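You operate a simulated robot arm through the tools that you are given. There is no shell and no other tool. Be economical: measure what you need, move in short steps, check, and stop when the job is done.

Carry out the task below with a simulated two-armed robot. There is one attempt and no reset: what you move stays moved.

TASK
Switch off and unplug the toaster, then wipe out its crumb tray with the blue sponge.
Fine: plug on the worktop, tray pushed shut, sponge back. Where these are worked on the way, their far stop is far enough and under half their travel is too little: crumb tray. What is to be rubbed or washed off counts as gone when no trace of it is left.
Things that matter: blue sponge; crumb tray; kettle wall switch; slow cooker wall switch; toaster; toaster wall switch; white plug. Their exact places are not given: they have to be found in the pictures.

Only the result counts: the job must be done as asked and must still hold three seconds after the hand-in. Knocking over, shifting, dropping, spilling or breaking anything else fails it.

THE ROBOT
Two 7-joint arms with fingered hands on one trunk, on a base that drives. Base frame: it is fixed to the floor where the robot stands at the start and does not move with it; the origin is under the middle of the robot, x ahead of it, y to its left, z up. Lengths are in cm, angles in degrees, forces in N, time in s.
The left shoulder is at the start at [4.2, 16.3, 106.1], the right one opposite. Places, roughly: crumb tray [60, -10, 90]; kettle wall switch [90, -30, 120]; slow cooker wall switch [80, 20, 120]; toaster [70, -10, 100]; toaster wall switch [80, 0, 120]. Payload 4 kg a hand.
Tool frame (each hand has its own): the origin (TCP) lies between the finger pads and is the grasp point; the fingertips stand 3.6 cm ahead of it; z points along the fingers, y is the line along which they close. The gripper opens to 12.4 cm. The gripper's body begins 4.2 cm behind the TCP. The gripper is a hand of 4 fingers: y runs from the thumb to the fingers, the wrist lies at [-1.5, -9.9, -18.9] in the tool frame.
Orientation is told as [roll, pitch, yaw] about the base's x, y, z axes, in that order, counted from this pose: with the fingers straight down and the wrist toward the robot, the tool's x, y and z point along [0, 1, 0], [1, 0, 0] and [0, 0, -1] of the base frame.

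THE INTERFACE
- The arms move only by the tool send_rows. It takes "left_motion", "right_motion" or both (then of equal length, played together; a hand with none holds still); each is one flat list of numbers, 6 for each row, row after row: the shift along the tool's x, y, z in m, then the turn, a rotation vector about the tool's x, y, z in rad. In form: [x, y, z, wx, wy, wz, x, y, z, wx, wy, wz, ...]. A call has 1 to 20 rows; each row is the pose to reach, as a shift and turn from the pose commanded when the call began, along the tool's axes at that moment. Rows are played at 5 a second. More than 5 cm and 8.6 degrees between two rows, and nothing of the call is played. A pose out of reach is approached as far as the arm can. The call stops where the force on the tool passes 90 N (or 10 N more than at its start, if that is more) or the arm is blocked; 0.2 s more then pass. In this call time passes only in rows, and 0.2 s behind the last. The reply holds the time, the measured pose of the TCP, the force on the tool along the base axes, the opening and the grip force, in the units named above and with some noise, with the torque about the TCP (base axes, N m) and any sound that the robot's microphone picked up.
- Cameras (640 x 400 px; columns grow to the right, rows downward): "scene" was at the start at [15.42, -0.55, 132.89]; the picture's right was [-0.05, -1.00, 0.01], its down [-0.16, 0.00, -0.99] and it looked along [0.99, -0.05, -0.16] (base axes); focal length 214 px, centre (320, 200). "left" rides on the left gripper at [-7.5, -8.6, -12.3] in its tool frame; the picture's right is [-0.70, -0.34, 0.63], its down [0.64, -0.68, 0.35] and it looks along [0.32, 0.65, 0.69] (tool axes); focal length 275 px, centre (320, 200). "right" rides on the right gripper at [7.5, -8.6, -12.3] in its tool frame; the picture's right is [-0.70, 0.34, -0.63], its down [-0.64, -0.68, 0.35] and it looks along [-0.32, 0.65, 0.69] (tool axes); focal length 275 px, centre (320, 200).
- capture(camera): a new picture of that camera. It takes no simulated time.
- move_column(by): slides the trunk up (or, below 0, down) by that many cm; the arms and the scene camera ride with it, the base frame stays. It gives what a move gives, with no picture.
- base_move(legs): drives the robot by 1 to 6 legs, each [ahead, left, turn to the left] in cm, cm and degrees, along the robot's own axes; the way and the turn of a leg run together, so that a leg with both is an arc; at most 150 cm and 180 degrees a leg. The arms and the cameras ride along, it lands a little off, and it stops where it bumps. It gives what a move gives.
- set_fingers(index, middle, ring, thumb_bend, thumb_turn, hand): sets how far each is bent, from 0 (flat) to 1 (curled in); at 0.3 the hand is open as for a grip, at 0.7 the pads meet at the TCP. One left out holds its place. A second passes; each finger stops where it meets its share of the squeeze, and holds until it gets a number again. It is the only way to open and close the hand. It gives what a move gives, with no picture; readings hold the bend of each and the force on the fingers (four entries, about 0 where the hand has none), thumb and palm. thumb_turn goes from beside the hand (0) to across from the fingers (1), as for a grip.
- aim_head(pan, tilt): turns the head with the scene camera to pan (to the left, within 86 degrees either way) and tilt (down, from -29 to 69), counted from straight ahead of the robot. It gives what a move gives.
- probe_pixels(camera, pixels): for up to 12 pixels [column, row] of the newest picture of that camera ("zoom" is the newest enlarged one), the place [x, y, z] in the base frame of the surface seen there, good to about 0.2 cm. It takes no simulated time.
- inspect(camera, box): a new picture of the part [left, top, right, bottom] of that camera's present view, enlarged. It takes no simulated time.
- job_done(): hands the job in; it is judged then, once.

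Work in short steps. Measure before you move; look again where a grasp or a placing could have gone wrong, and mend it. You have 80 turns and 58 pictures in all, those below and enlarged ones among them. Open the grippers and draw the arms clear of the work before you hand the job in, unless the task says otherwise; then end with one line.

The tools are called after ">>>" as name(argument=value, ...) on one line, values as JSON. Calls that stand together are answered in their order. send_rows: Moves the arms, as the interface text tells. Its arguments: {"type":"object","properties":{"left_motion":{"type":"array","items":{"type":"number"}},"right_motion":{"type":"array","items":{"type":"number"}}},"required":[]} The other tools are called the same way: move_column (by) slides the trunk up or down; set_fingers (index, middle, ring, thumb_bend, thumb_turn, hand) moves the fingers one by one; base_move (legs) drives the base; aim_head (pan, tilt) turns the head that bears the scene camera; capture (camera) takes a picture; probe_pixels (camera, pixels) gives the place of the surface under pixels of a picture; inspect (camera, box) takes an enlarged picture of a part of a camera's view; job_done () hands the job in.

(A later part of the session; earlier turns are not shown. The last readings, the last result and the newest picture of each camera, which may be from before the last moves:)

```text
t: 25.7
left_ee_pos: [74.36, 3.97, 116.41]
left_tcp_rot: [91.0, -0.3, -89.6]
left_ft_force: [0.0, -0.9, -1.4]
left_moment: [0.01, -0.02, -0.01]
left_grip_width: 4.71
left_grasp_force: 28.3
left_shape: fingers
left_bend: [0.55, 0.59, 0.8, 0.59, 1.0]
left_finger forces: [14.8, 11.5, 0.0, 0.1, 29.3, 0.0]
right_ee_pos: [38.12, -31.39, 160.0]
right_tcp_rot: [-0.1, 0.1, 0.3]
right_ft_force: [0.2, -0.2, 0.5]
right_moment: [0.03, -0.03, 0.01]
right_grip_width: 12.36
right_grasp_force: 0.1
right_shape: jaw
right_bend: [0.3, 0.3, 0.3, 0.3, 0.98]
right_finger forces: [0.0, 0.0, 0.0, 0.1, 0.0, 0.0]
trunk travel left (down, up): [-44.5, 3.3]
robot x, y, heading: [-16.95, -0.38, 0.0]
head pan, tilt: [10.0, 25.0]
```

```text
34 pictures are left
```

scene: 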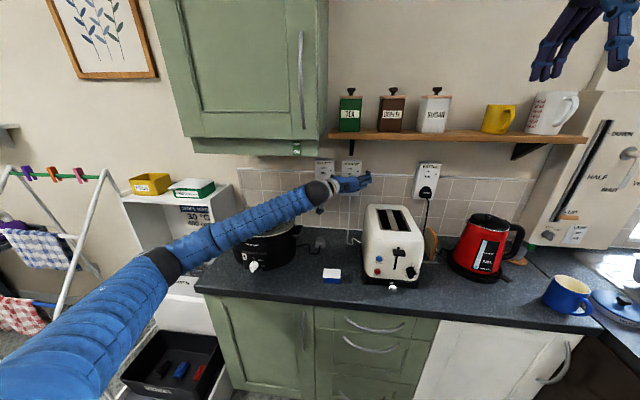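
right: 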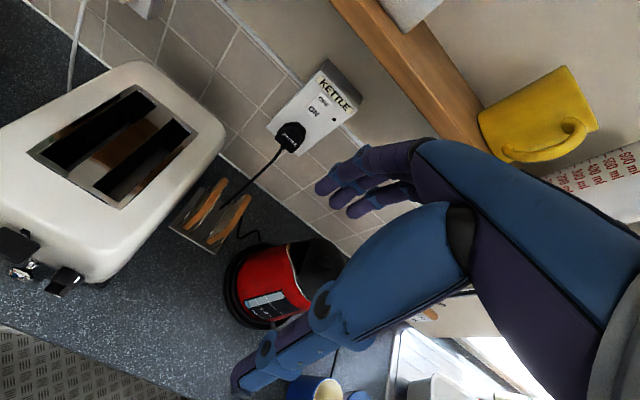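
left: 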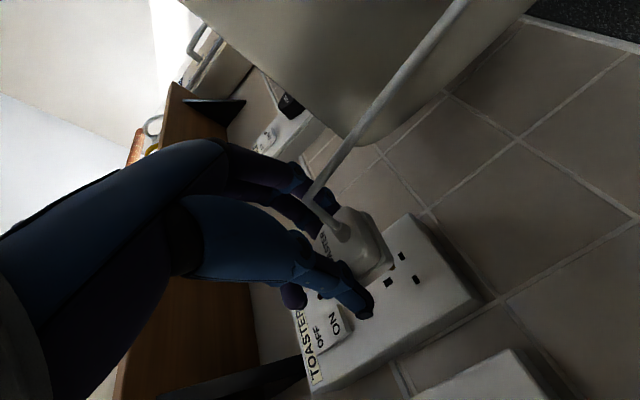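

The pins are out and the socket is empty. I'll turn the hand to point down while keeping the plug near (68, 4, 114), so that the cord stays slack.

>>> send_rows(left_motion=[0, 0, -0.0042, 0.0806, -0.0806, -0.0806, 0, 0, -0.0083, 0.1612, -0.1612, -0.1612, 0, 0, -0.0125, 0.2418, -0.2418, -0.2418, 0, 0, -0.0167, 0.3224, -0.3224, -0.3224, 0, 0, -0.0208, 0.4031, -0.4031, -0.4031, 0, 0, -0.025, 0.4837, -0.4837, -0.4837, 0, 0, -0.0292, 0.5643, -0.5643, -0.5643, 0, 0, -0.0333, 0.6449, -0.6449, -0.6449, 0, 0, -0.0375, 0.7255, -0.7255, -0.7255, 0, 0, -0.0417, 0.8061, -0.8061, -0.8061, 0, 0, -0.0458, 0.8867, -0.8867, -0.8867, 0, 0, -0.05, 0.9674, -0.9674, -0.9674, 0, 0, -0.0542, 1.048, -1.048, -1.048, 0, 0, -0.0583, 1.1286, -1.1286, -1.1286, 0, 0, -0.063, 1.2092, -1.2092, -1.2092])

>>> capture(camera="scene")

```text
t: 28.9
left_ee_pos: [68.16, 3.95, 116.09]
left_tcp_rot: [-0.3, -0.8, 0.5]
left_ft_force: [-0.2, 0.1, 0.3]
left_moment: [0.03, 0.02, 0.01]
left_grip_width: 4.65
left_grasp_force: 27.6
left_shape: fingers
left_bend: [0.55, 0.59, 0.8, 0.59, 1.0]
left_finger forces: [14.8, 11.8, 0.0, 0.0, 28.6, 0.0]
right_ee_pos: [38.27, -31.48, 160.0]
right_tcp_rot: [-0.1, 0.0, 0.4]
right_ft_force: [0.9, 0.3, -0.2]
right_moment: [0.02, -0.02, 0.03]
right_grip_width: 12.37
right_grasp_force: 0.0
right_shape: jaw
right_bend: [0.3, 0.3, 0.3, 0.3, 0.98]
right_finger forces: [0.1, 0.1, 0.1, 0.0, 0.1, 0.0]
trunk travel left (down, up): [-44.5, 3.3]
robot x, y, heading: [-16.55, -0.42, 0.2]
head pan, tilt: [10.0, 25.0]
```

```text
33 pictures are left
```

scene: 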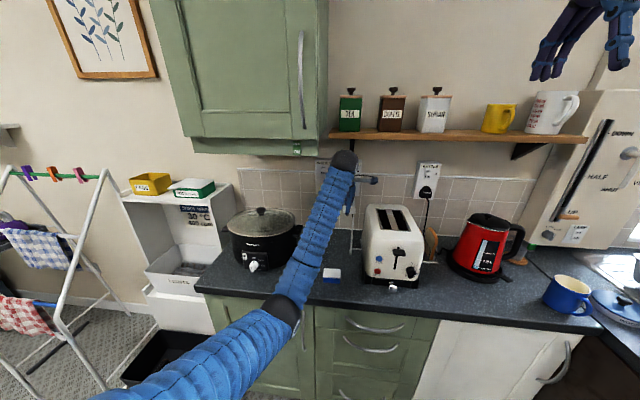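

Plug held and hand pointing down. I'll probe the elbow to see whether lowering by 18 cm keeps it clear of the worktop edge (x=43, z=91).

>>> probe_pixels(camera="scene", pixels=[[282, 308], [300, 280], [312, 250], [325, 215], [340, 165], [250, 330]])

>>> inspect(camera="scene", box=[300, 140, 440, 228])

```text
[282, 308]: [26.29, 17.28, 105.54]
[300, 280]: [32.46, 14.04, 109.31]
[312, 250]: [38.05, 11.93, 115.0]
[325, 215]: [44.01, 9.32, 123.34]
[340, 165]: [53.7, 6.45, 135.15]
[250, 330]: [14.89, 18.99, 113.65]
```

```text
4.55 times, centred on (370, 184) of scene
```

zoom: 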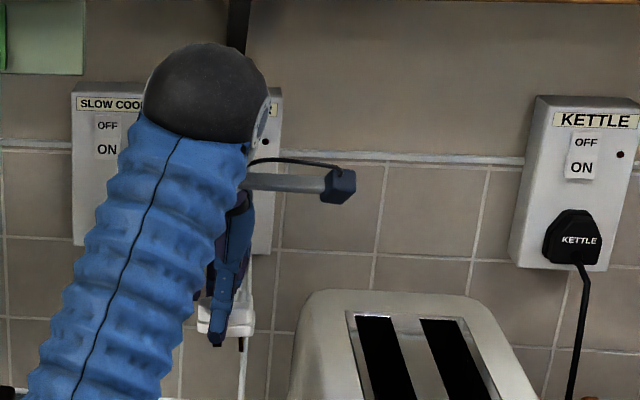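

A link-length estimate shows that moving forward to x≈73 as I lower keeps the elbow above z≈100, clear of the worktop. I'll lower to about z 99.

>>> send_rows(left_motion=[-0.003, 0.025, 0.01, 0, 0, 0, -0.006, 0.05, 0.03, 0, 0, 0, -0.01, 0.05, 0.06, 0, 0, 0, -0.01, 0.05, 0.09, 0, 0, 0, -0.01, 0.05, 0.12, 0, 0, 0, -0.01, 0.05, 0.145, 0, 0, 0, -0.01, 0.05, 0.165, 0, 0, 0])

>>> capture(camera="left")

>>> capture(camera="scene")

```text
t: 30.5
left_ee_pos: [73.38, 2.91, 99.69]
left_tcp_rot: [-0.3, -0.9, 0.4]
left_ft_force: [-0.2, -0.3, -0.2]
left_moment: [-0.01, 0.0, -0.01]
left_grip_width: 4.63
left_grasp_force: 27.2
left_shape: fingers
left_bend: [0.55, 0.59, 0.8, 0.6, 1.0]
left_finger forces: [14.8, 11.7, 0.0, 0.0, 28.5, 0.0]
right_ee_pos: [38.16, -31.51, 159.97]
right_tcp_rot: [-0.1, 0.0, 0.3]
right_ft_force: [-0.2, -0.1, 0.3]
right_moment: [-0.01, -0.01, 0.0]
right_grip_width: 12.37
right_grasp_force: 0.0
right_shape: jaw
right_bend: [0.3, 0.3, 0.3, 0.3, 0.98]
right_finger forces: [0.1, 0.0, 0.1, 0.0, 0.1, 0.0]
trunk travel left (down, up): [-44.5, 3.3]
robot x, y, heading: [-16.9, -0.2, 0.3]
head pan, tilt: [10.0, 25.0]
```

```text
31 pictures are left
```

left: 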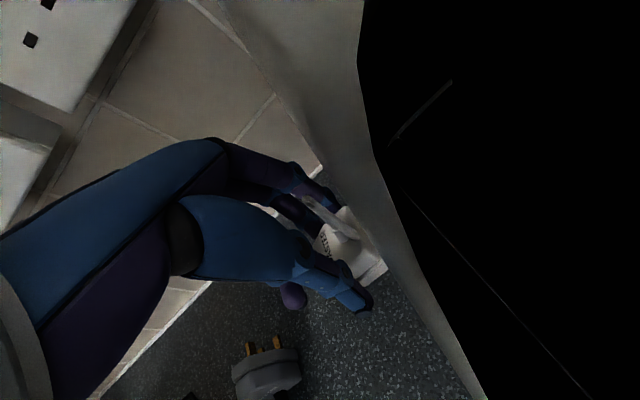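

```text
30 pictures are left
```

scene: 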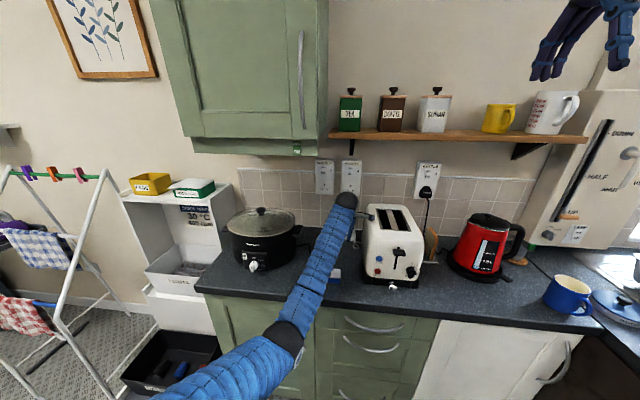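

The hand camera is right beside the toaster, so I'll move 2.5 cm left and then lower slowly until the plug touches.

>>> send_rows(left_motion=[0.012, 0, 0, 0, 0, 0, 0.025, 0, 0, 0, 0, 0, 0.025, 0, 0.01, 0, 0, 0, 0.025, 0, 0.017, 0, 0, 0, 0.025, 0, 0.022, 0, 0, 0, 0.025, 0, 0.027, 0, 0, 0, 0.025, 0, 0.032, 0, 0, 0])

>>> capture(camera="left")

```text
t: 32.1
left_ee_pos: [73.37, 5.57, 96.59]
left_tcp_rot: [-0.3, -0.9, 0.5]
left_ft_force: [-0.2, 11.1, 2.8]
left_moment: [-1.88, 0.4, -1.05]
left_grip_width: 4.62
left_grasp_force: 27.9
left_shape: fingers
left_bend: [0.55, 0.6, 0.8, 0.6, 1.0]
left_finger forces: [14.8, 11.8, 0.0, 0.1, 28.5, 0.0]
right_ee_pos: [38.15, -31.3, 159.99]
right_tcp_rot: [0.0, 0.1, 0.2]
right_ft_force: [-0.1, 1.1, -0.3]
right_moment: [0.05, 0.0, -0.02]
right_grip_width: 12.38
right_grasp_force: 0.0
right_shape: jaw
right_bend: [0.3, 0.3, 0.3, 0.3, 0.98]
right_finger forces: [0.0, 0.0, 0.1, 0.1, 0.0, 0.0]
trunk travel left (down, up): [-44.5, 3.3]
robot x, y, heading: [-16.8, -0.15, 0.3]
head pan, tilt: [10.0, 25.0]
```

```text
29 pictures are left
```

left: 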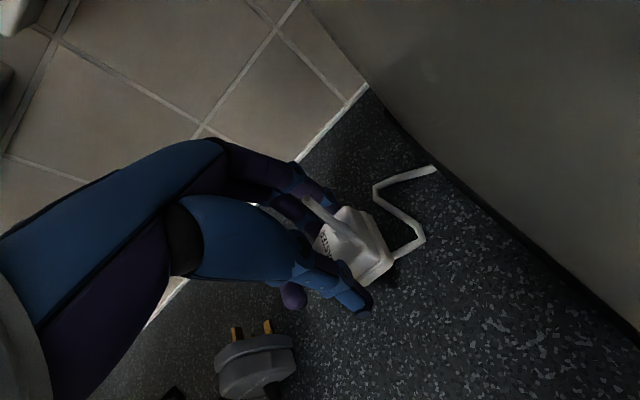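

There is an 11 N sideways reaction about 17 cm above the TCP, so the camera boom is touching the toaster side. I'll move 2 cm left right away and recheck.

>>> send_rows(left_motion=[0.01, 0, 0, 0, 0, 0, 0.02, 0, 0, 0, 0, 0])

>>> aim_head(pan=0, tilt=30)

>>> capture(camera="scene")

>>> capture(camera="left")

```text
t: 32.7
left_ee_pos: [73.5, 7.36, 96.56]
left_tcp_rot: [-0.3, -0.9, 0.4]
left_ft_force: [-1.3, -0.6, 0.2]
left_moment: [0.0, 0.01, -0.01]
left_grip_width: 4.65
left_grasp_force: 27.3
left_shape: fingers
left_bend: [0.55, 0.6, 0.8, 0.6, 1.0]
left_finger forces: [14.9, 11.8, 0.1, 0.0, 28.4, 0.0]
right_ee_pos: [38.06, -31.3, 160.02]
right_tcp_rot: [0.0, 0.1, 0.3]
right_ft_force: [0.4, 0.4, -0.2]
right_moment: [0.03, 0.01, 0.01]
right_grip_width: 12.38
right_grasp_force: 0.1
right_shape: jaw
right_bend: [0.3, 0.3, 0.3, 0.3, 0.98]
right_finger forces: [0.0, 0.0, 0.1, 0.0, 0.0, 0.1]
trunk travel left (down, up): [-44.5, 3.3]
robot x, y, heading: [-16.6, 0.0, 0.0]
head pan, tilt: [10.0, 25.0]
```

```text
t: 33.5
left_ee_pos: [73.49, 7.34, 96.44]
left_tcp_rot: [-0.3, -0.9, 0.6]
left_ft_force: [-0.4, 0.0, -0.4]
left_moment: [0.03, 0.02, -0.02]
left_grip_width: 4.66
left_grasp_force: 27.5
left_shape: fingers
left_bend: [0.55, 0.6, 0.8, 0.6, 1.0]
left_finger forces: [14.8, 11.8, 0.0, 0.1, 28.5, 0.0]
right_ee_pos: [38.23, -31.43, 159.99]
right_tcp_rot: [-0.2, 0.1, 0.3]
right_ft_force: [-0.3, -0.2, -0.1]
right_moment: [-0.01, -0.01, -0.02]
right_grip_width: 12.4
right_grasp_force: 0.0
right_shape: jaw
right_bend: [0.3, 0.3, 0.3, 0.3, 0.98]
right_finger forces: [0.0, 0.0, 0.0, 0.0, 0.0, 0.1]
trunk travel left (down, up): [-44.5, 3.3]
robot x, y, heading: [-17.13, 0.51, 0.7]
head pan, tilt: [0.0, 30.0]
```

```text
28 pictures are left
```

scene: 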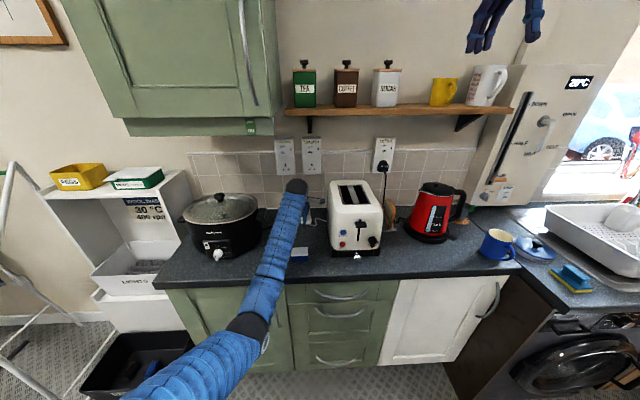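

```text
27 pictures are left
```

left: 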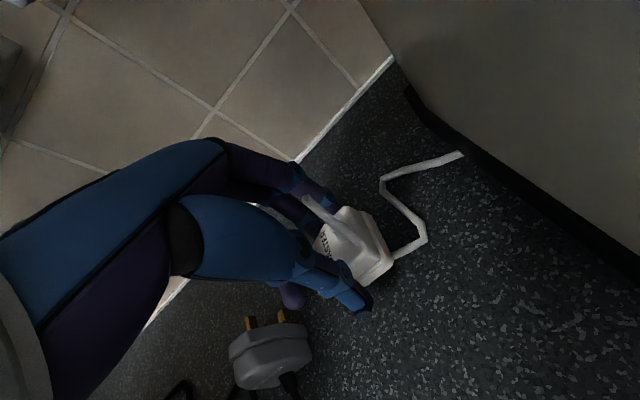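

Force is gone. The scene also shows a second sponge at about (570,278) near the sink. I'll check both sponges and whether the toaster shifted.

>>> inspect(camera="scene", box=[520, 240, 620, 302])

>>> inspect(camera="scene", box=[280, 170, 400, 265])

>>> probe_pixels(camera="zoom", pixels=[[383, 454], [400, 460], [380, 465], [275, 430], [520, 420], [290, 350], [280, 100], [420, 280], [340, 380], [333, 320]])

```text
6.40 times, centred on (570, 271) of scene
```

zoom: 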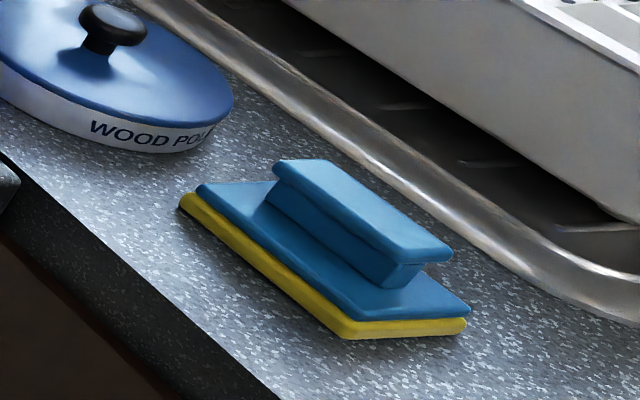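

```text
4.21 times, centred on (340, 218) of scene
```

zoom: 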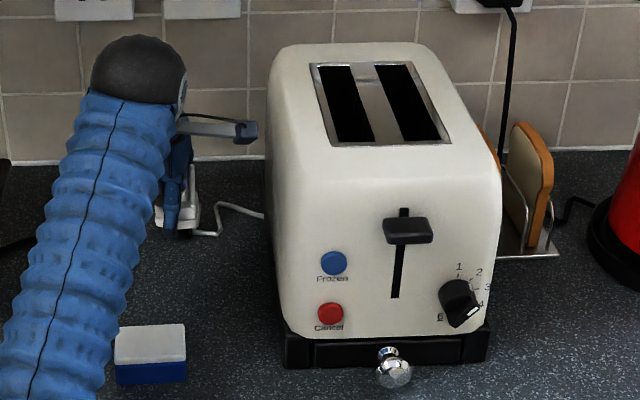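

```text
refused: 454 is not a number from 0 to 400
```

The sink item is a yellow pad with a handle; the small blue block by the toaster is the sponge. I'll re-measure the toaster.

>>> probe_pixels(camera="zoom", pixels=[[392, 362], [390, 372], [330, 263], [330, 313], [408, 230], [460, 300], [318, 350], [470, 340], [150, 345], [120, 335], [182, 330], [150, 375]])

```text
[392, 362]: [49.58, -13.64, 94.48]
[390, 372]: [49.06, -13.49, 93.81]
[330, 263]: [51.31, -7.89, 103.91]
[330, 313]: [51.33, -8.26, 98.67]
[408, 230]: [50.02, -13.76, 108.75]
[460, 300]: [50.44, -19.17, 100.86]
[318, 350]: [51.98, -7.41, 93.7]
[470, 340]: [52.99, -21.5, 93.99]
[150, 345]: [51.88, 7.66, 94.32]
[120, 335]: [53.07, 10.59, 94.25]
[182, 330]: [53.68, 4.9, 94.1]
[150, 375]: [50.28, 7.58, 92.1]
```

Toaster hasn't moved. Next I'll probe the plug base, the ring finger and the grey plug in the newest left picture.

>>> probe_pixels(camera="left", pixels=[[292, 300], [300, 285], [310, 340], [270, 335], [235, 350], [365, 310], [350, 250], [370, 275], [385, 262], [282, 314], [345, 320]])

```text
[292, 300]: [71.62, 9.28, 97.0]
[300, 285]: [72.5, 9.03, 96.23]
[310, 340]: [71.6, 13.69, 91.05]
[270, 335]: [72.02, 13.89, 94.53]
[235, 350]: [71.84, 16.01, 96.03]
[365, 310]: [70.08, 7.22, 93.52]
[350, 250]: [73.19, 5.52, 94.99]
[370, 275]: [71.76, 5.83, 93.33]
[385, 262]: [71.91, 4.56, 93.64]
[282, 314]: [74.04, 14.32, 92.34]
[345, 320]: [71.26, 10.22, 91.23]
```

Clear gap of about 3 cm from the grey plug. I'll lower until the pins touch.

>>> send_rows(left_motion=[0, 0, 0.006, 0, 0, 0, 0, 0, 0.011, 0, 0, 0, 0, 0, 0.016, 0, 0, 0])

>>> inspect(camera="left", box=[200, 150, 480, 350])

```text
t: 34.3
left_ee_pos: [73.43, 7.33, 95.54]
left_tcp_rot: [-0.3, -1.2, 0.4]
left_ft_force: [-2.2, -1.2, 22.1]
left_moment: [-0.08, -0.53, -0.02]
left_grip_width: 4.68
left_grasp_force: 31.3
left_shape: fingers
left_bend: [0.55, 0.59, 0.8, 0.59, 1.0]
left_finger forces: [14.1, 12.9, 0.0, 0.1, 34.3, 0.0]
right_ee_pos: [37.93, -31.46, 160.08]
right_tcp_rot: [-0.2, 0.0, 0.3]
right_ft_force: [0.5, 0.1, 0.9]
right_moment: [0.0, 0.01, 0.0]
right_grip_width: 12.39
right_grasp_force: 0.0
right_shape: jaw
right_bend: [0.3, 0.3, 0.3, 0.3, 0.98]
right_finger forces: [0.0, 0.0, 0.1, 0.1, 0.0, 0.0]
trunk travel left (down, up): [-44.5, 3.3]
robot x, y, heading: [-16.67, -0.24, 0.2]
head pan, tilt: [0.0, 30.0]
```

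```text
2.00 times, centred on (340, 250) of left
```

zoom: 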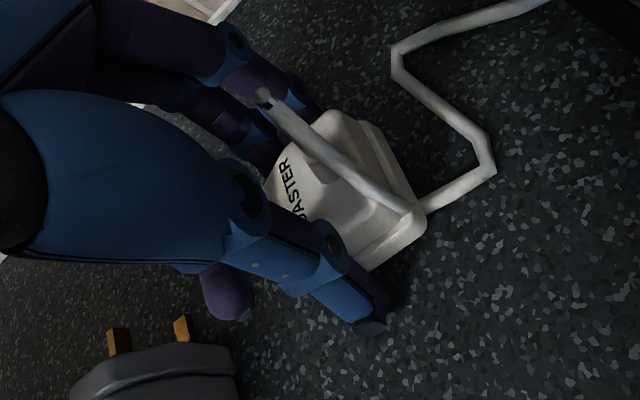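

The pins are on the worktop (22 N). I'll ease up 5 mm, open the hand, and look.

>>> send_rows(left_motion=[0, 0, -0.006, 0, 0, 0])

>>> set_fingers(hand="left", index=0.3, middle=0.3, ring=0.3, thumb_bend=0.3)

>>> send_rows(left_motion=[0, 0, -0.03, 0, 0, 0, 0, 0, -0.06, 0, 0, 0, 0, 0, -0.1, 0, 0, 0])

>>> capture(camera="left")

```text
t: 34.7
left_ee_pos: [73.43, 7.34, 95.42]
left_tcp_rot: [-0.3, -0.9, 0.3]
left_ft_force: [2.0, -2.6, 9.4]
left_moment: [-0.11, -0.33, -0.03]
left_grip_width: 4.65
left_grasp_force: 27.8
left_shape: fingers
left_bend: [0.54, 0.59, 0.8, 0.6, 1.0]
left_finger forces: [14.4, 12.4, 0.0, 0.0, 28.6, 0.0]
right_ee_pos: [38.06, -31.54, 159.96]
right_tcp_rot: [-0.1, 0.1, 0.2]
right_ft_force: [0.7, 0.5, -0.6]
right_moment: [0.0, 0.0, 0.0]
right_grip_width: 12.38
right_grasp_force: 0.0
right_shape: jaw
right_bend: [0.3, 0.3, 0.3, 0.3, 0.98]
right_finger forces: [0.0, 0.0, 0.0, 0.1, 0.0, 0.1]
trunk travel left (down, up): [-44.5, 3.3]
robot x, y, heading: [-16.84, -0.17, 0.3]
head pan, tilt: [0.0, 30.0]
```

```text
t: 35.7
left_ee_pos: [73.47, 7.32, 95.53]
left_tcp_rot: [-0.3, -1.0, 0.6]
left_ft_force: [0.1, 0.3, -0.6]
left_moment: [0.01, 0.0, 0.02]
left_grip_width: 12.32
left_grasp_force: 0.1
left_shape: fingers
left_bend: [0.3, 0.3, 0.3, 0.3, 0.98]
left_finger forces: [0.0, 0.0, 0.1, 0.1, 0.1, 0.0]
right_ee_pos: [38.16, -31.36, 159.93]
right_tcp_rot: [-0.1, 0.0, 0.3]
right_ft_force: [-0.7, 0.0, 0.3]
right_moment: [0.02, 0.02, -0.03]
right_grip_width: 12.37
right_grasp_force: 0.1
right_shape: jaw
right_bend: [0.3, 0.3, 0.3, 0.3, 0.98]
right_finger forces: [0.1, 0.0, 0.1, 0.1, 0.1, 0.1]
trunk travel left (down, up): [-44.5, 3.3]
robot x, y, heading: [-16.79, -0.36, 0.4]
head pan, tilt: [0.0, 30.0]
```

```text
t: 36.5
left_ee_pos: [73.27, 7.43, 105.49]
left_tcp_rot: [-0.3, -0.8, 0.5]
left_ft_force: [0.2, -0.5, -0.8]
left_moment: [-0.02, 0.03, -0.01]
left_grip_width: 12.32
left_grasp_force: 0.1
left_shape: fingers
left_bend: [0.3, 0.3, 0.3, 0.3, 0.98]
left_finger forces: [0.1, 0.0, 0.0, 0.0, 0.1, 0.0]
right_ee_pos: [37.97, -31.47, 160.04]
right_tcp_rot: [-0.1, 0.1, 0.3]
right_ft_force: [-0.3, -0.3, 0.0]
right_moment: [0.04, -0.01, 0.0]
right_grip_width: 12.39
right_grasp_force: 0.1
right_shape: jaw
right_bend: [0.3, 0.3, 0.3, 0.3, 0.98]
right_finger forces: [0.1, 0.0, 0.1, 0.0, 0.0, 0.0]
trunk travel left (down, up): [-44.5, 3.3]
robot x, y, heading: [-16.52, -0.38, 0.3]
head pan, tilt: [0.0, 30.0]
```

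```text
23 pictures are left
```

left: 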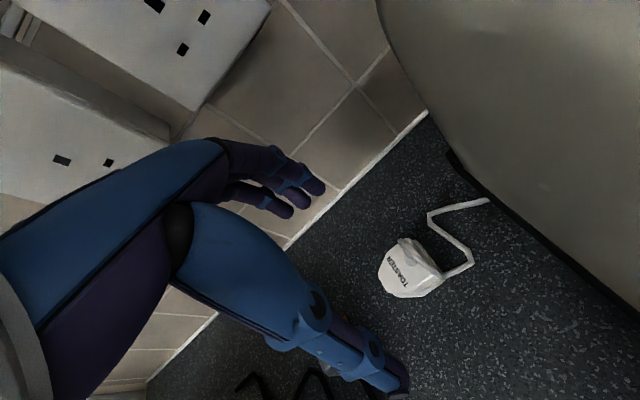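

The plug lies on the worktop. I'll raise the left hand clear, back the base by 14 cm to suit the tray work, and aim the head at the toaster.

>>> send_rows(left_motion=[0, -0.01, -0.04, 0, 0, 0, 0, -0.03, -0.08, 0, 0, 0, 0, -0.05, -0.12, 0, 0, 0])

>>> base_move(legs=[[-14, 0, 0]])

>>> aim_head(pan=-5, tilt=33)

>>> capture(camera="scene")

```text
t: 37.3
left_ee_pos: [67.94, 7.27, 117.62]
left_tcp_rot: [-0.3, -0.9, 0.5]
left_ft_force: [-0.3, 0.0, -1.0]
left_moment: [0.03, -0.01, -0.02]
left_grip_width: 12.3
left_grasp_force: 0.0
left_shape: fingers
left_bend: [0.3, 0.3, 0.3, 0.3, 0.98]
left_finger forces: [0.1, 0.0, 0.1, 0.0, 0.0, 0.0]
right_ee_pos: [38.13, -31.35, 159.85]
right_tcp_rot: [-0.1, 0.1, 0.3]
right_ft_force: [-0.4, -0.3, 0.6]
right_moment: [0.02, 0.0, 0.01]
right_grip_width: 12.37
right_grasp_force: 0.1
right_shape: jaw
right_bend: [0.3, 0.3, 0.3, 0.3, 0.98]
right_finger forces: [0.0, 0.0, 0.0, 0.1, 0.0, 0.0]
trunk travel left (down, up): [-44.5, 3.3]
robot x, y, heading: [-16.87, -0.77, 0.3]
head pan, tilt: [0.0, 30.0]
```

```text
t: 38.6
left_ee_pos: [54.08, 7.42, 117.4]
left_tcp_rot: [-0.3, -0.9, 0.5]
left_ft_force: [0.9, -0.2, 0.4]
left_moment: [-0.01, 0.01, -0.01]
left_grip_width: 12.33
left_grasp_force: 0.1
left_shape: fingers
left_bend: [0.3, 0.3, 0.3, 0.3, 0.98]
left_finger forces: [0.0, 0.0, 0.0, 0.0, 0.0, 0.0]
right_ee_pos: [24.2, -31.44, 159.84]
right_tcp_rot: [-0.2, 0.1, 0.4]
right_ft_force: [0.1, 0.2, -0.2]
right_moment: [0.02, -0.05, 0.0]
right_grip_width: 12.37
right_grasp_force: 0.1
right_shape: jaw
right_bend: [0.3, 0.3, 0.3, 0.3, 0.98]
right_finger forces: [0.1, 0.1, 0.0, 0.1, 0.0, 0.0]
trunk travel left (down, up): [-44.5, 3.3]
robot x, y, heading: [-30.78, -0.22, 0.5]
head pan, tilt: [0.0, 30.0]
```

```text
t: 39.2
left_ee_pos: [54.05, 7.49, 117.54]
left_tcp_rot: [-0.3, -0.9, 0.6]
left_ft_force: [-0.1, 0.2, -0.4]
left_moment: [-0.01, 0.01, 0.0]
left_grip_width: 12.34
left_grasp_force: 0.0
left_shape: fingers
left_bend: [0.3, 0.3, 0.3, 0.3, 0.98]
left_finger forces: [0.0, 0.0, 0.0, 0.1, 0.0, 0.0]
right_ee_pos: [24.06, -31.52, 159.94]
right_tcp_rot: [0.0, 0.0, 0.3]
right_ft_force: [-0.5, -0.7, -0.8]
right_moment: [0.02, -0.06, 0.04]
right_grip_width: 12.37
right_grasp_force: 0.0
right_shape: jaw
right_bend: [0.3, 0.3, 0.3, 0.3, 0.98]
right_finger forces: [0.1, 0.0, 0.0, 0.0, 0.0, 0.1]
trunk travel left (down, up): [-44.5, 3.3]
robot x, y, heading: [-30.51, -0.49, 0.5]
head pan, tilt: [-5.0, 33.0]
```

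```text
22 pictures are left
```

scene: 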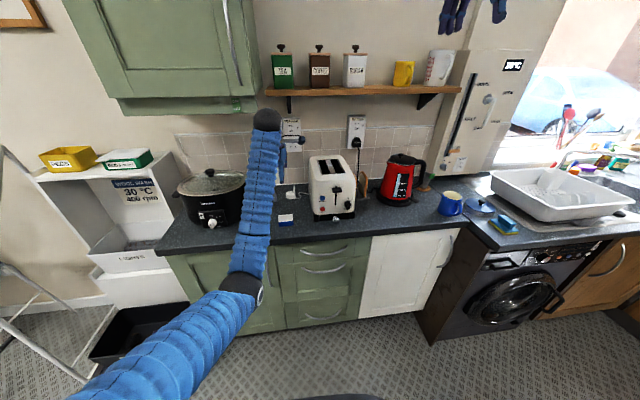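

Next I'll turn the right hand (now at (24,-31.5,160)) to a 40° downward-forward pose with its closing line along y, at about (38,-18,112) in front of the worktop.

>>> send_rows(right_motion=[0.0104, 0.0108, 0.0369, -0.0524, -0.0524, -0.1124, 0.0208, 0.0215, 0.0738, -0.1048, -0.1048, -0.2248, 0.0312, 0.0323, 0.1108, -0.1572, -0.1572, -0.3372, 0.0415, 0.0431, 0.1477, -0.2096, -0.2096, -0.4496, 0.0519, 0.0538, 0.1846, -0.262, -0.262, -0.562, 0.0623, 0.0646, 0.2215, -0.3144, -0.3144, -0.6744, 0.0727, 0.0754, 0.2585, -0.3669, -0.3669, -0.7868, 0.0831, 0.0862, 0.2954, -0.4193, -0.4193, -0.8992, 0.0935, 0.0969, 0.3323, -0.4717, -0.4717, -1.0116, 0.1038, 0.1077, 0.3692, -0.5241, -0.5241, -1.124, 0.1142, 0.1185, 0.4062, -0.5765, -0.5765, -1.2364, 0.1246, 0.1292, 0.4431, -0.6289, -0.6289, -1.3488, 0.135, 0.14, 0.48, -0.6813, -0.6813, -1.4612])

>>> set_fingers(hand="right", ring=1)

>>> capture(camera="right")

```text
t: 42.0
left_ee_pos: [54.17, 7.32, 117.33]
left_tcp_rot: [-0.3, -0.8, 0.5]
left_ft_force: [0.1, -0.7, -0.5]
left_moment: [0.01, 0.01, 0.0]
left_grip_width: 12.34
left_grasp_force: 0.1
left_shape: fingers
left_bend: [0.3, 0.3, 0.3, 0.3, 0.98]
left_finger forces: [0.0, 0.1, 0.0, 0.1, 0.0, 0.0]
right_ee_pos: [38.05, -18.02, 111.81]
right_tcp_rot: [-49.8, 0.0, 90.4]
right_ft_force: [0.8, 0.2, 0.1]
right_moment: [-0.03, -0.04, 0.01]
right_grip_width: 12.4
right_grasp_force: 0.0
right_shape: jaw
right_bend: [0.3, 0.3, 0.3, 0.3, 0.98]
right_finger forces: [0.0, 0.0, 0.1, 0.0, 0.1, 0.1]
trunk travel left (down, up): [-44.5, 3.3]
robot x, y, heading: [-30.6, -0.41, 0.2]
head pan, tilt: [-5.0, 33.0]
```

```text
t: 43.0
left_ee_pos: [54.05, 7.45, 117.47]
left_tcp_rot: [-0.3, -0.9, 0.5]
left_ft_force: [-0.7, 0.4, -0.1]
left_moment: [0.01, -0.01, 0.04]
left_grip_width: 12.3
left_grasp_force: 0.1
left_shape: fingers
left_bend: [0.3, 0.3, 0.3, 0.3, 0.98]
left_finger forces: [0.1, 0.0, 0.1, 0.1, 0.1, 0.1]
right_ee_pos: [37.97, -17.93, 111.85]
right_tcp_rot: [-49.9, 0.0, 90.4]
right_ft_force: [1.0, 0.2, 0.2]
right_moment: [-0.02, 0.02, 0.01]
right_grip_width: 12.3
right_grasp_force: 0.0
right_shape: fingers
right_bend: [0.3, 0.3, 1.0, 0.3, 0.98]
right_finger forces: [0.0, 0.0, 0.0, 0.0, 0.0, 0.1]
trunk travel left (down, up): [-44.5, 3.3]
robot x, y, heading: [-30.69, -0.56, 0.4]
head pan, tilt: [-5.0, 33.0]
```

```text
21 pictures are left
```

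right: 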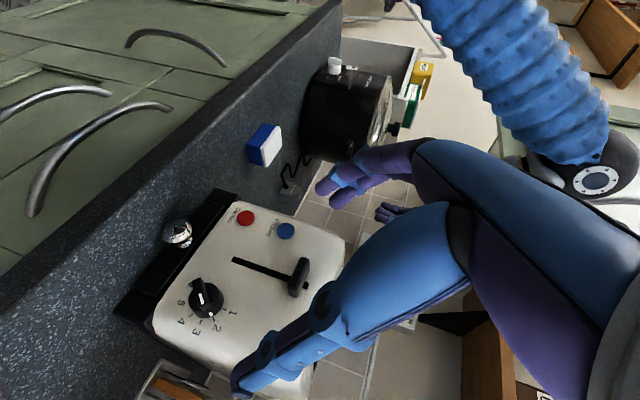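

The knob shows at (178,233) here. I'll probe its edges and my fingertips.

>>> probe_pixels(camera="right", pixels=[[178, 233], [166, 233], [190, 233], [178, 222], [178, 244], [170, 242], [196, 215], [170, 270], [320, 190], [330, 200], [238, 385], [205, 225]])

```text
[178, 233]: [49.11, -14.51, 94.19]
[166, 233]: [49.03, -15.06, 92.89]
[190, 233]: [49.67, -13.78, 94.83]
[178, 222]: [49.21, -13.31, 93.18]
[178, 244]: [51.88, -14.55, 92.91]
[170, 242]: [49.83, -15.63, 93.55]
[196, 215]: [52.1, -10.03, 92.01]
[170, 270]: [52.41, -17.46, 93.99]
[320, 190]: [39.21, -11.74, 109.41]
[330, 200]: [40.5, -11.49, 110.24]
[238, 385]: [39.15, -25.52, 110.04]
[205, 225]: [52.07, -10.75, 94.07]
```

Knob centre is at about (50, -14.2, 93.5), radius 1.4. I'll approach along the tool axis to TCP (47.5, -14, 95.6).

>>> send_rows(right_motion=[0.021, 0.013, 0, 0, 0, 0, 0.042, 0.027, 0, 0, 0, 0, 0.063, 0.04, 0, 0, 0, 0, 0.063, 0.04, 0.04, 0, 0, 0, 0.063, 0.04, 0.08, 0, 0, 0, 0.063, 0.04, 0.12, 0, 0, 0, 0.063, 0.04, 0.15, 0, 0, 0, 0.063, 0.04, 0.165, 0, 0, 0, 0.063, 0.04, 0.177, 0, 0, 0])

>>> capture(camera="right")

```text
t: 45.0
left_ee_pos: [54.19, 7.41, 117.39]
left_tcp_rot: [-0.4, -0.8, 0.5]
left_ft_force: [0.2, 0.3, 0.0]
left_moment: [-0.01, 0.01, -0.01]
left_grip_width: 12.3
left_grasp_force: 0.1
left_shape: fingers
left_bend: [0.3, 0.3, 0.3, 0.3, 0.98]
left_finger forces: [0.0, 0.0, 0.0, 0.0, 0.0, 0.1]
right_ee_pos: [47.63, -13.99, 95.69]
right_tcp_rot: [-49.9, 0.2, 90.3]
right_ft_force: [0.2, -0.7, 0.2]
right_moment: [0.01, -0.01, -0.04]
right_grip_width: 12.3
right_grasp_force: 0.2
right_shape: fingers
right_bend: [0.3, 0.3, 1.0, 0.3, 0.98]
right_finger forces: [0.0, 0.0, 0.0, 0.1, 0.0, 0.0]
trunk travel left (down, up): [-44.5, 3.3]
robot x, y, heading: [-30.83, -0.5, 0.5]
head pan, tilt: [-5.0, 33.0]
```

```text
20 pictures are left
```

right: 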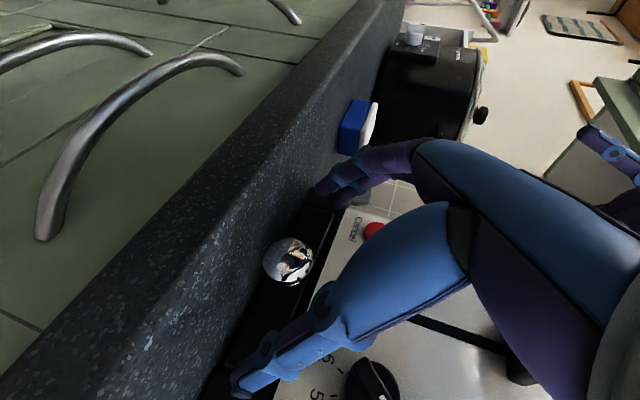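

The knob sits between thumb and fingers without contact. Closing now.

>>> set_fingers(hand="right", index=0.8, middle=0.8, thumb_bend=0.8)

>>> capture(camera="right")

```text
t: 46.0
left_ee_pos: [53.97, 7.35, 117.54]
left_tcp_rot: [-0.3, -0.9, 0.5]
left_ft_force: [0.7, 0.4, 1.1]
left_moment: [0.01, 0.0, 0.03]
left_grip_width: 12.29
left_grasp_force: 0.0
left_shape: fingers
left_bend: [0.3, 0.3, 0.3, 0.3, 0.98]
left_finger forces: [0.0, 0.1, 0.0, 0.0, 0.0, 0.0]
right_ee_pos: [47.45, -13.99, 95.74]
right_tcp_rot: [-49.8, 0.1, 90.3]
right_ft_force: [-0.4, -1.2, 2.9]
right_moment: [-0.2, -0.07, 0.08]
right_grip_width: 2.92
right_grasp_force: 24.5
right_shape: fingers
right_bend: [0.61, 0.63, 1.0, 0.64, 0.97]
right_finger forces: [12.9, 11.0, 0.1, 0.0, 26.1, 0.1]
trunk travel left (down, up): [-44.5, 3.3]
robot x, y, heading: [-31.11, -0.33, 0.2]
head pan, tilt: [-5.0, 33.0]
```

```text
19 pictures are left
```

right: 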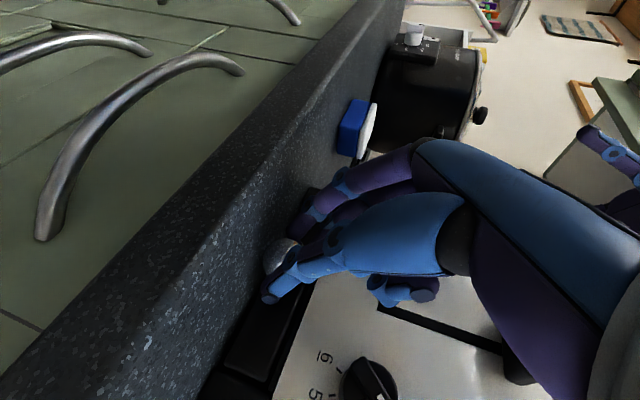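

Gripped at 2.9 cm with 24 N. I'll pull along the tray's axis (-1,-0.05,0), 8 cm in small rows.

>>> send_rows(right_motion=[0.0064, -0.0005, -0.0077, 0, 0, 0, 0.0129, -0.001, -0.0153, 0, 0, 0, 0.0193, -0.0015, -0.023, 0, 0, 0, 0.0257, -0.002, -0.0306, 0, 0, 0, 0.0322, -0.0025, -0.0383, 0, 0, 0, 0.0386, -0.003, -0.046, 0, 0, 0, 0.045, -0.0035, -0.0536, 0, 0, 0, 0.0514, -0.004, -0.0613, 0, 0, 0])

>>> capture(camera="right")

```text
t: 47.9
left_ee_pos: [53.95, 7.38, 117.6]
left_tcp_rot: [-0.4, -0.8, 0.5]
left_ft_force: [0.5, -0.2, 0.2]
left_moment: [-0.01, -0.01, -0.01]
left_grip_width: 12.3
left_grasp_force: 0.1
left_shape: fingers
left_bend: [0.3, 0.3, 0.3, 0.3, 0.98]
left_finger forces: [0.0, 0.0, 0.0, 0.0, 0.0, 0.0]
right_ee_pos: [39.46, -14.36, 95.7]
right_tcp_rot: [-49.9, 0.1, 90.4]
right_ft_force: [0.3, -5.6, 7.8]
right_moment: [-0.33, -0.16, -0.08]
right_grip_width: 2.89
right_grasp_force: 26.5
right_shape: fingers
right_bend: [0.61, 0.63, 1.0, 0.64, 0.97]
right_finger forces: [11.4, 11.8, 0.0, 0.0, 30.4, 0.0]
trunk travel left (down, up): [-44.5, 3.3]
robot x, y, heading: [-31.0, -0.62, 0.4]
head pan, tilt: [-5.0, 33.0]
```

```text
18 pictures are left
```

right: 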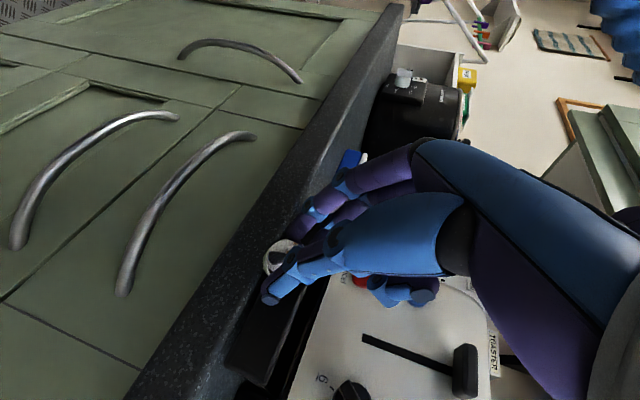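

The tray follows. I'll continue pulling until its far stop shows as force.

>>> send_rows(right_motion=[0.0064, -0.001, -0.0077, 0, 0, 0, 0.0129, -0.002, -0.0153, 0, 0, 0, 0.0193, -0.003, -0.023, 0, 0, 0, 0.0257, -0.0035, -0.0306, 0, 0, 0, 0.0322, -0.004, -0.0383, 0, 0, 0, 0.0386, -0.0045, -0.046, 0, 0, 0, 0.045, -0.005, -0.0536, 0, 0, 0])

>>> capture(camera="scene")

```text
t: 49.5
left_ee_pos: [54.08, 7.34, 117.37]
left_tcp_rot: [-0.2, -0.8, 0.5]
left_ft_force: [0.4, 0.5, -0.4]
left_moment: [0.04, 0.0, -0.05]
left_grip_width: 12.32
left_grasp_force: 0.0
left_shape: fingers
left_bend: [0.3, 0.3, 0.3, 0.3, 0.98]
left_finger forces: [0.0, 0.0, 0.0, 0.0, 0.0, 0.1]
right_ee_pos: [32.77, -15.1, 96.23]
right_tcp_rot: [-49.1, 0.3, 90.3]
right_ft_force: [0.2, 0.3, -11.9]
right_moment: [-0.14, 0.25, 0.2]
right_grip_width: 2.87
right_grasp_force: 22.7
right_shape: fingers
right_bend: [0.59, 0.64, 1.0, 0.65, 0.95]
right_finger forces: [15.4, 9.3, 0.1, 0.1, 20.0, 0.1]
right hand out of reach, approached as far as the arm can: row 7
trunk travel left (down, up): [-44.5, 3.3]
robot x, y, heading: [-31.08, 0.37, 0.3]
head pan, tilt: [-5.0, 33.0]
```

```text
17 pictures are left
```

scene: 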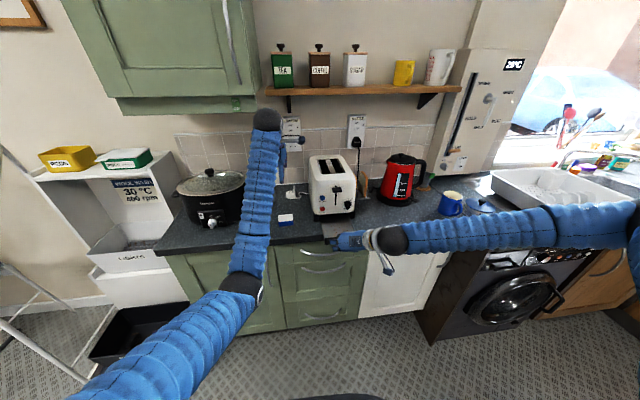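

Pulled about 15 cm with the arm at its inner limit. I'll look closely at the tray.

>>> inspect(camera="scene", box=[290, 190, 390, 260])

```text
5.71 times, centred on (340, 225) of scene
```

zoom: 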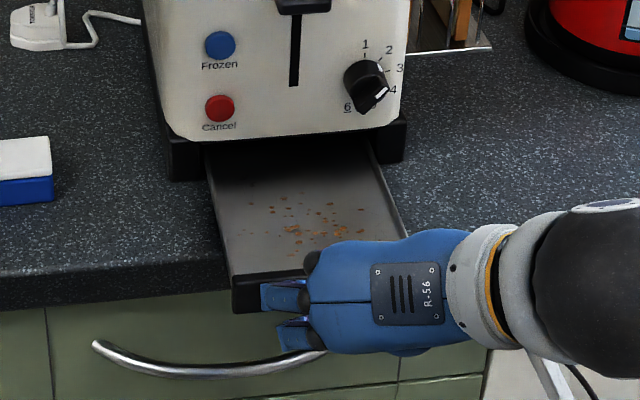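

The tray is open and crumbs show around (310,220). I'll probe the tray floor, rims and crumb extents.

>>> probe_pixels(camera="zoom", pixels=[[300, 220], [262, 192], [362, 208], [295, 252], [290, 200], [213, 180], [385, 180], [240, 270], [410, 235], [290, 160], [235, 285], [20, 170]])

```text
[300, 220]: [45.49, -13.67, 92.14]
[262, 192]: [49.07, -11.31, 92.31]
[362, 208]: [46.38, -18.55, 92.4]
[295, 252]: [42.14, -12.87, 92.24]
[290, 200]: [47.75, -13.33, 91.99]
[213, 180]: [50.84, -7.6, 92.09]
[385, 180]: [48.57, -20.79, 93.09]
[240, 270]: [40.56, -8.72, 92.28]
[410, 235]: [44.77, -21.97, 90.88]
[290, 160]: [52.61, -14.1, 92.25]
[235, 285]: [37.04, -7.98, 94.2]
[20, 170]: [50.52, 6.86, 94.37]
```

Tray floor is at z≈92.2 with crumbs over x 42–49, y -11…-18.5. I'll release the knob, back the base by 6 cm, then move the right hand off to the right.

>>> set_fingers(hand="right", index=0.3, middle=0.3, thumb_bend=0.3)

>>> base_move(legs=[[-6, 0, 0]])

>>> send_rows(right_motion=[-0.02, -0.03, 0, 0, 0, 0, -0.04, -0.07, 0, 0, 0, 0, -0.06, -0.11, 0, 0, 0, 0, -0.08, -0.15, 0, 0, 0, 0, -0.1, -0.19, 0, 0, 0, 0])

>>> inspect(camera="scene", box=[250, 150, 400, 260])

```text
t: 50.5
left_ee_pos: [53.94, 7.28, 117.43]
left_tcp_rot: [-0.3, -0.9, 0.6]
left_ft_force: [0.0, 0.3, -0.2]
left_moment: [0.01, 0.03, 0.0]
left_grip_width: 12.33
left_grasp_force: 0.0
left_shape: fingers
left_bend: [0.3, 0.3, 0.3, 0.3, 0.98]
left_finger forces: [0.0, 0.0, 0.0, 0.0, 0.0, 0.1]
right_ee_pos: [32.79, -14.96, 96.34]
right_tcp_rot: [-49.3, 0.2, 90.3]
right_ft_force: [-1.2, -0.8, 0.1]
right_moment: [0.02, -0.02, -0.03]
right_grip_width: 12.3
right_grasp_force: 0.1
right_shape: fingers
right_bend: [0.3, 0.3, 1.0, 0.3, 0.97]
right_finger forces: [0.0, 0.0, 0.0, 0.0, 0.0, 0.0]
trunk travel left (down, up): [-44.5, 3.3]
robot x, y, heading: [-30.78, -0.27, 0.4]
head pan, tilt: [-5.0, 33.0]
```

```text
t: 51.4
left_ee_pos: [47.8, 7.27, 117.76]
left_tcp_rot: [-0.3, -1.0, 0.4]
left_ft_force: [-0.1, -0.2, 0.3]
left_moment: [0.0, -0.02, -0.03]
left_grip_width: 12.31
left_grasp_force: 0.1
left_shape: fingers
left_bend: [0.3, 0.3, 0.3, 0.3, 0.98]
left_finger forces: [0.0, 0.0, 0.0, 0.0, 0.0, 0.0]
right_ee_pos: [26.67, -15.25, 96.45]
right_tcp_rot: [-49.4, 0.2, 90.2]
right_ft_force: [-0.1, 0.1, 0.7]
right_moment: [-0.01, -0.03, -0.03]
right_grip_width: 12.32
right_grasp_force: 0.0
right_shape: fingers
right_bend: [0.3, 0.3, 1.0, 0.3, 0.97]
right_finger forces: [0.0, 0.0, 0.1, 0.0, 0.0, 0.0]
trunk travel left (down, up): [-44.5, 3.3]
robot x, y, heading: [-36.62, -0.47, -0.0]
head pan, tilt: [-5.0, 33.0]
```

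```text
t: 52.6
left_ee_pos: [48.09, 7.15, 117.47]
left_tcp_rot: [-0.3, -0.9, 0.4]
left_ft_force: [-0.4, 0.2, -0.2]
left_moment: [0.02, -0.01, -0.01]
left_grip_width: 12.31
left_grasp_force: 0.0
left_shape: fingers
left_bend: [0.3, 0.3, 0.3, 0.3, 0.98]
left_finger forces: [0.0, 0.1, 0.0, 0.0, 0.1, 0.0]
right_ee_pos: [32.56, -31.93, 103.23]
right_tcp_rot: [-49.5, 0.1, 90.0]
right_ft_force: [0.0, 0.0, 1.0]
right_moment: [0.01, -0.01, 0.0]
right_grip_width: 12.29
right_grasp_force: 0.0
right_shape: fingers
right_bend: [0.3, 0.3, 1.0, 0.3, 0.97]
right_finger forces: [0.0, 0.0, 0.0, 0.0, 0.0, 0.0]
right hand out of reach, approached as far as the arm can: row 5
trunk travel left (down, up): [-44.5, 3.3]
robot x, y, heading: [-36.95, -0.13, 0.2]
head pan, tilt: [-5.0, 33.0]
```

```text
3.64 times, centred on (325, 205) of scene
```

zoom: 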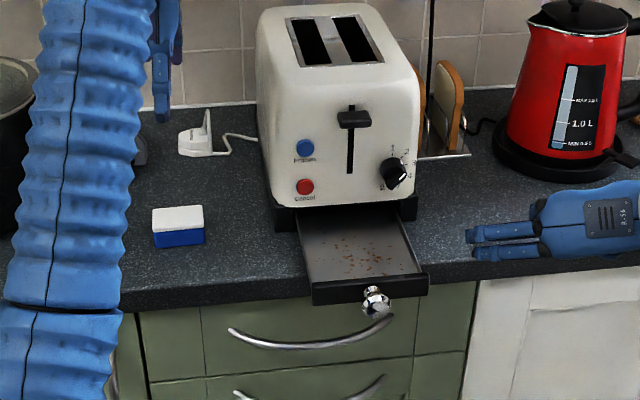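

The tray stands open and clear. I'll probe the tray outline and sponge again in this picture.

>>> probe_pixels(camera="zoom", pixels=[[312, 285], [425, 275], [303, 215], [398, 215], [362, 260], [325, 250], [390, 255], [376, 294], [153, 210], [202, 207], [178, 228], [350, 242]])

```text
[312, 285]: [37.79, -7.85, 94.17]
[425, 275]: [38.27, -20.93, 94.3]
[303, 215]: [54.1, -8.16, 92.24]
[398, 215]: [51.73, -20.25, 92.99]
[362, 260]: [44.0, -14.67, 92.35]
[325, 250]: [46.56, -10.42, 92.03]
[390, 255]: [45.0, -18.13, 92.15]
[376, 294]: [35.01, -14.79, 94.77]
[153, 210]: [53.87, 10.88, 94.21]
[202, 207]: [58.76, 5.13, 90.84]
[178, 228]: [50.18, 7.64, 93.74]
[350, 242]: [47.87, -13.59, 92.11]
```

Sponge spans x 50.1–54.5, y 5.0–10.8, z 90.8–94.3. I'll turn the left hand to a 50° forward-down pose with closing along y, hovering at (42.6, 7.9, 105), and curl the ring finger.

>>> send_rows(left_motion=[0.0006, -0.0045, 0.0104, -0.0455, 0.0455, 0.1251, 0.0012, -0.009, 0.0208, -0.0911, 0.0911, 0.2502, 0.0018, -0.0135, 0.0313, -0.1366, 0.1366, 0.3752, 0.0023, -0.018, 0.0417, -0.1822, 0.1822, 0.5003, 0.0029, -0.0225, 0.0521, -0.2277, 0.2277, 0.6254, 0.0035, -0.027, 0.0625, -0.2733, 0.2733, 0.7505, 0.0041, -0.0315, 0.0729, -0.3188, 0.3188, 0.8755, 0.0047, -0.036, 0.0833, -0.3643, 0.3643, 1.0006, 0.0053, -0.0405, 0.0938, -0.4099, 0.4099, 1.1257, 0.0058, -0.045, 0.1042, -0.4554, 0.4554, 1.2508, 0.0064, -0.0495, 0.1146, -0.501, 0.501, 1.3758, 0.007, -0.054, 0.125, -0.5465, 0.5465, 1.5009])

>>> set_fingers(hand="left", ring=1)

>>> capture(camera="left")

```text
t: 55.2
left_ee_pos: [42.7, 7.9, 104.89]
left_tcp_rot: [41.0, -0.4, -89.7]
left_ft_force: [0.4, 0.6, 0.3]
left_moment: [0.01, -0.02, 0.0]
left_grip_width: 12.3
left_grasp_force: 0.0
left_shape: fingers
left_bend: [0.3, 0.3, 0.3, 0.3, 0.98]
left_finger forces: [0.1, 0.1, 0.0, 0.0, 0.0, 0.0]
right_ee_pos: [32.73, -31.84, 103.24]
right_tcp_rot: [-49.4, 0.2, 90.1]
right_ft_force: [0.6, 0.3, -0.9]
right_moment: [-0.04, 0.02, 0.01]
right_grip_width: 12.31
right_grasp_force: 0.1
right_shape: fingers
right_bend: [0.3, 0.3, 1.0, 0.3, 0.97]
right_finger forces: [0.0, 0.1, 0.0, 0.0, 0.1, 0.0]
trunk travel left (down, up): [-44.5, 3.3]
robot x, y, heading: [-36.8, -0.58, 0.3]
head pan, tilt: [-5.0, 33.0]
```

```text
t: 56.2
left_ee_pos: [42.84, 7.92, 104.95]
left_tcp_rot: [40.9, -0.2, -89.5]
left_ft_force: [0.2, -0.1, 0.1]
left_moment: [-0.02, 0.01, -0.05]
left_grip_width: 12.36
left_grasp_force: 0.1
left_shape: fingers
left_bend: [0.3, 0.3, 1.0, 0.3, 0.98]
left_finger forces: [0.0, 0.0, 0.1, 0.0, 0.0, 0.1]
right_ee_pos: [32.63, -31.92, 103.24]
right_tcp_rot: [-49.5, 0.1, 90.1]
right_ft_force: [1.0, -0.3, -0.6]
right_moment: [0.01, -0.01, 0.02]
right_grip_width: 12.34
right_grasp_force: 0.0
right_shape: fingers
right_bend: [0.3, 0.3, 1.0, 0.3, 0.97]
right_finger forces: [0.1, 0.0, 0.0, 0.0, 0.1, 0.0]
trunk travel left (down, up): [-44.5, 3.3]
robot x, y, heading: [-36.95, -0.28, -0.0]
head pan, tilt: [-5.0, 33.0]
```

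```text
14 pictures are left
```

left: 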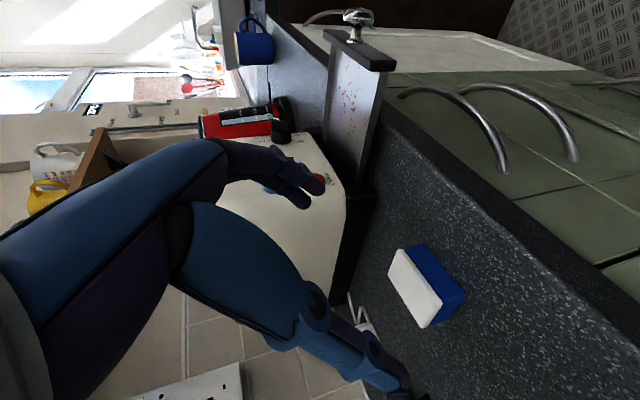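

The sponge lies straight ahead. I'll advance to TCP (50.3, 7.9, 95.8) and close index, middle and thumb gently.

>>> send_rows(left_motion=[-0.004, 0, 0.04, 0, 0, 0, -0.004, 0, 0.075, 0, 0, 0, -0.004, 0, 0.1, 0, 0, 0, -0.004, 0, 0.118, 0, 0, 0])

>>> set_fingers(hand="left", index=0.75, middle=0.75, thumb_bend=0.75)

>>> capture(camera="left")

```text
t: 57.2
left_ee_pos: [50.3, 7.91, 95.63]
left_tcp_rot: [40.9, -0.3, -89.6]
left_ft_force: [0.5, -0.3, -0.3]
left_moment: [-0.01, 0.0, -0.01]
left_grip_width: 12.29
left_grasp_force: 0.1
left_shape: fingers
left_bend: [0.3, 0.3, 1.0, 0.3, 0.98]
left_finger forces: [0.0, 0.1, 0.1, 0.0, 0.0, 0.1]
right_ee_pos: [32.67, -31.84, 103.13]
right_tcp_rot: [-49.5, 0.0, 90.1]
right_ft_force: [0.5, -0.4, 0.5]
right_moment: [-0.03, -0.02, -0.03]
right_grip_width: 12.33
right_grasp_force: 0.1
right_shape: fingers
right_bend: [0.3, 0.3, 1.0, 0.3, 0.97]
right_finger forces: [0.0, 0.1, 0.0, 0.0, 0.0, 0.0]
trunk travel left (down, up): [-44.5, 3.3]
robot x, y, heading: [-36.92, -0.23, 0.3]
head pan, tilt: [-5.0, 33.0]
```

```text
t: 58.2
left_ee_pos: [50.26, 7.95, 95.86]
left_tcp_rot: [41.0, -0.2, -89.5]
left_ft_force: [-0.4, 3.2, 12.0]
left_moment: [-0.24, -0.27, 0.11]
left_grip_width: 6.7
left_grasp_force: 26.8
left_shape: fingers
left_bend: [0.51, 0.53, 1.0, 0.55, 1.0]
left_finger forces: [14.2, 11.9, 0.0, 0.1, 26.8, 0.0]
right_ee_pos: [32.55, -31.86, 103.35]
right_tcp_rot: [-49.6, 0.0, 90.1]
right_ft_force: [0.3, -0.3, 0.1]
right_moment: [-0.03, -0.01, 0.04]
right_grip_width: 12.31
right_grasp_force: 0.0
right_shape: fingers
right_bend: [0.3, 0.3, 1.0, 0.3, 0.97]
right_finger forces: [0.0, 0.1, 0.0, 0.0, 0.1, 0.0]
trunk travel left (down, up): [-44.5, 3.3]
robot x, y, heading: [-36.76, -0.16, 0.1]
head pan, tilt: [-5.0, 33.0]
```

```text
13 pictures are left
```

left: 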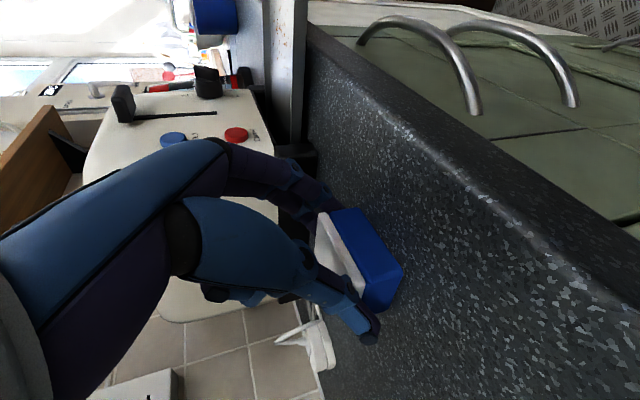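

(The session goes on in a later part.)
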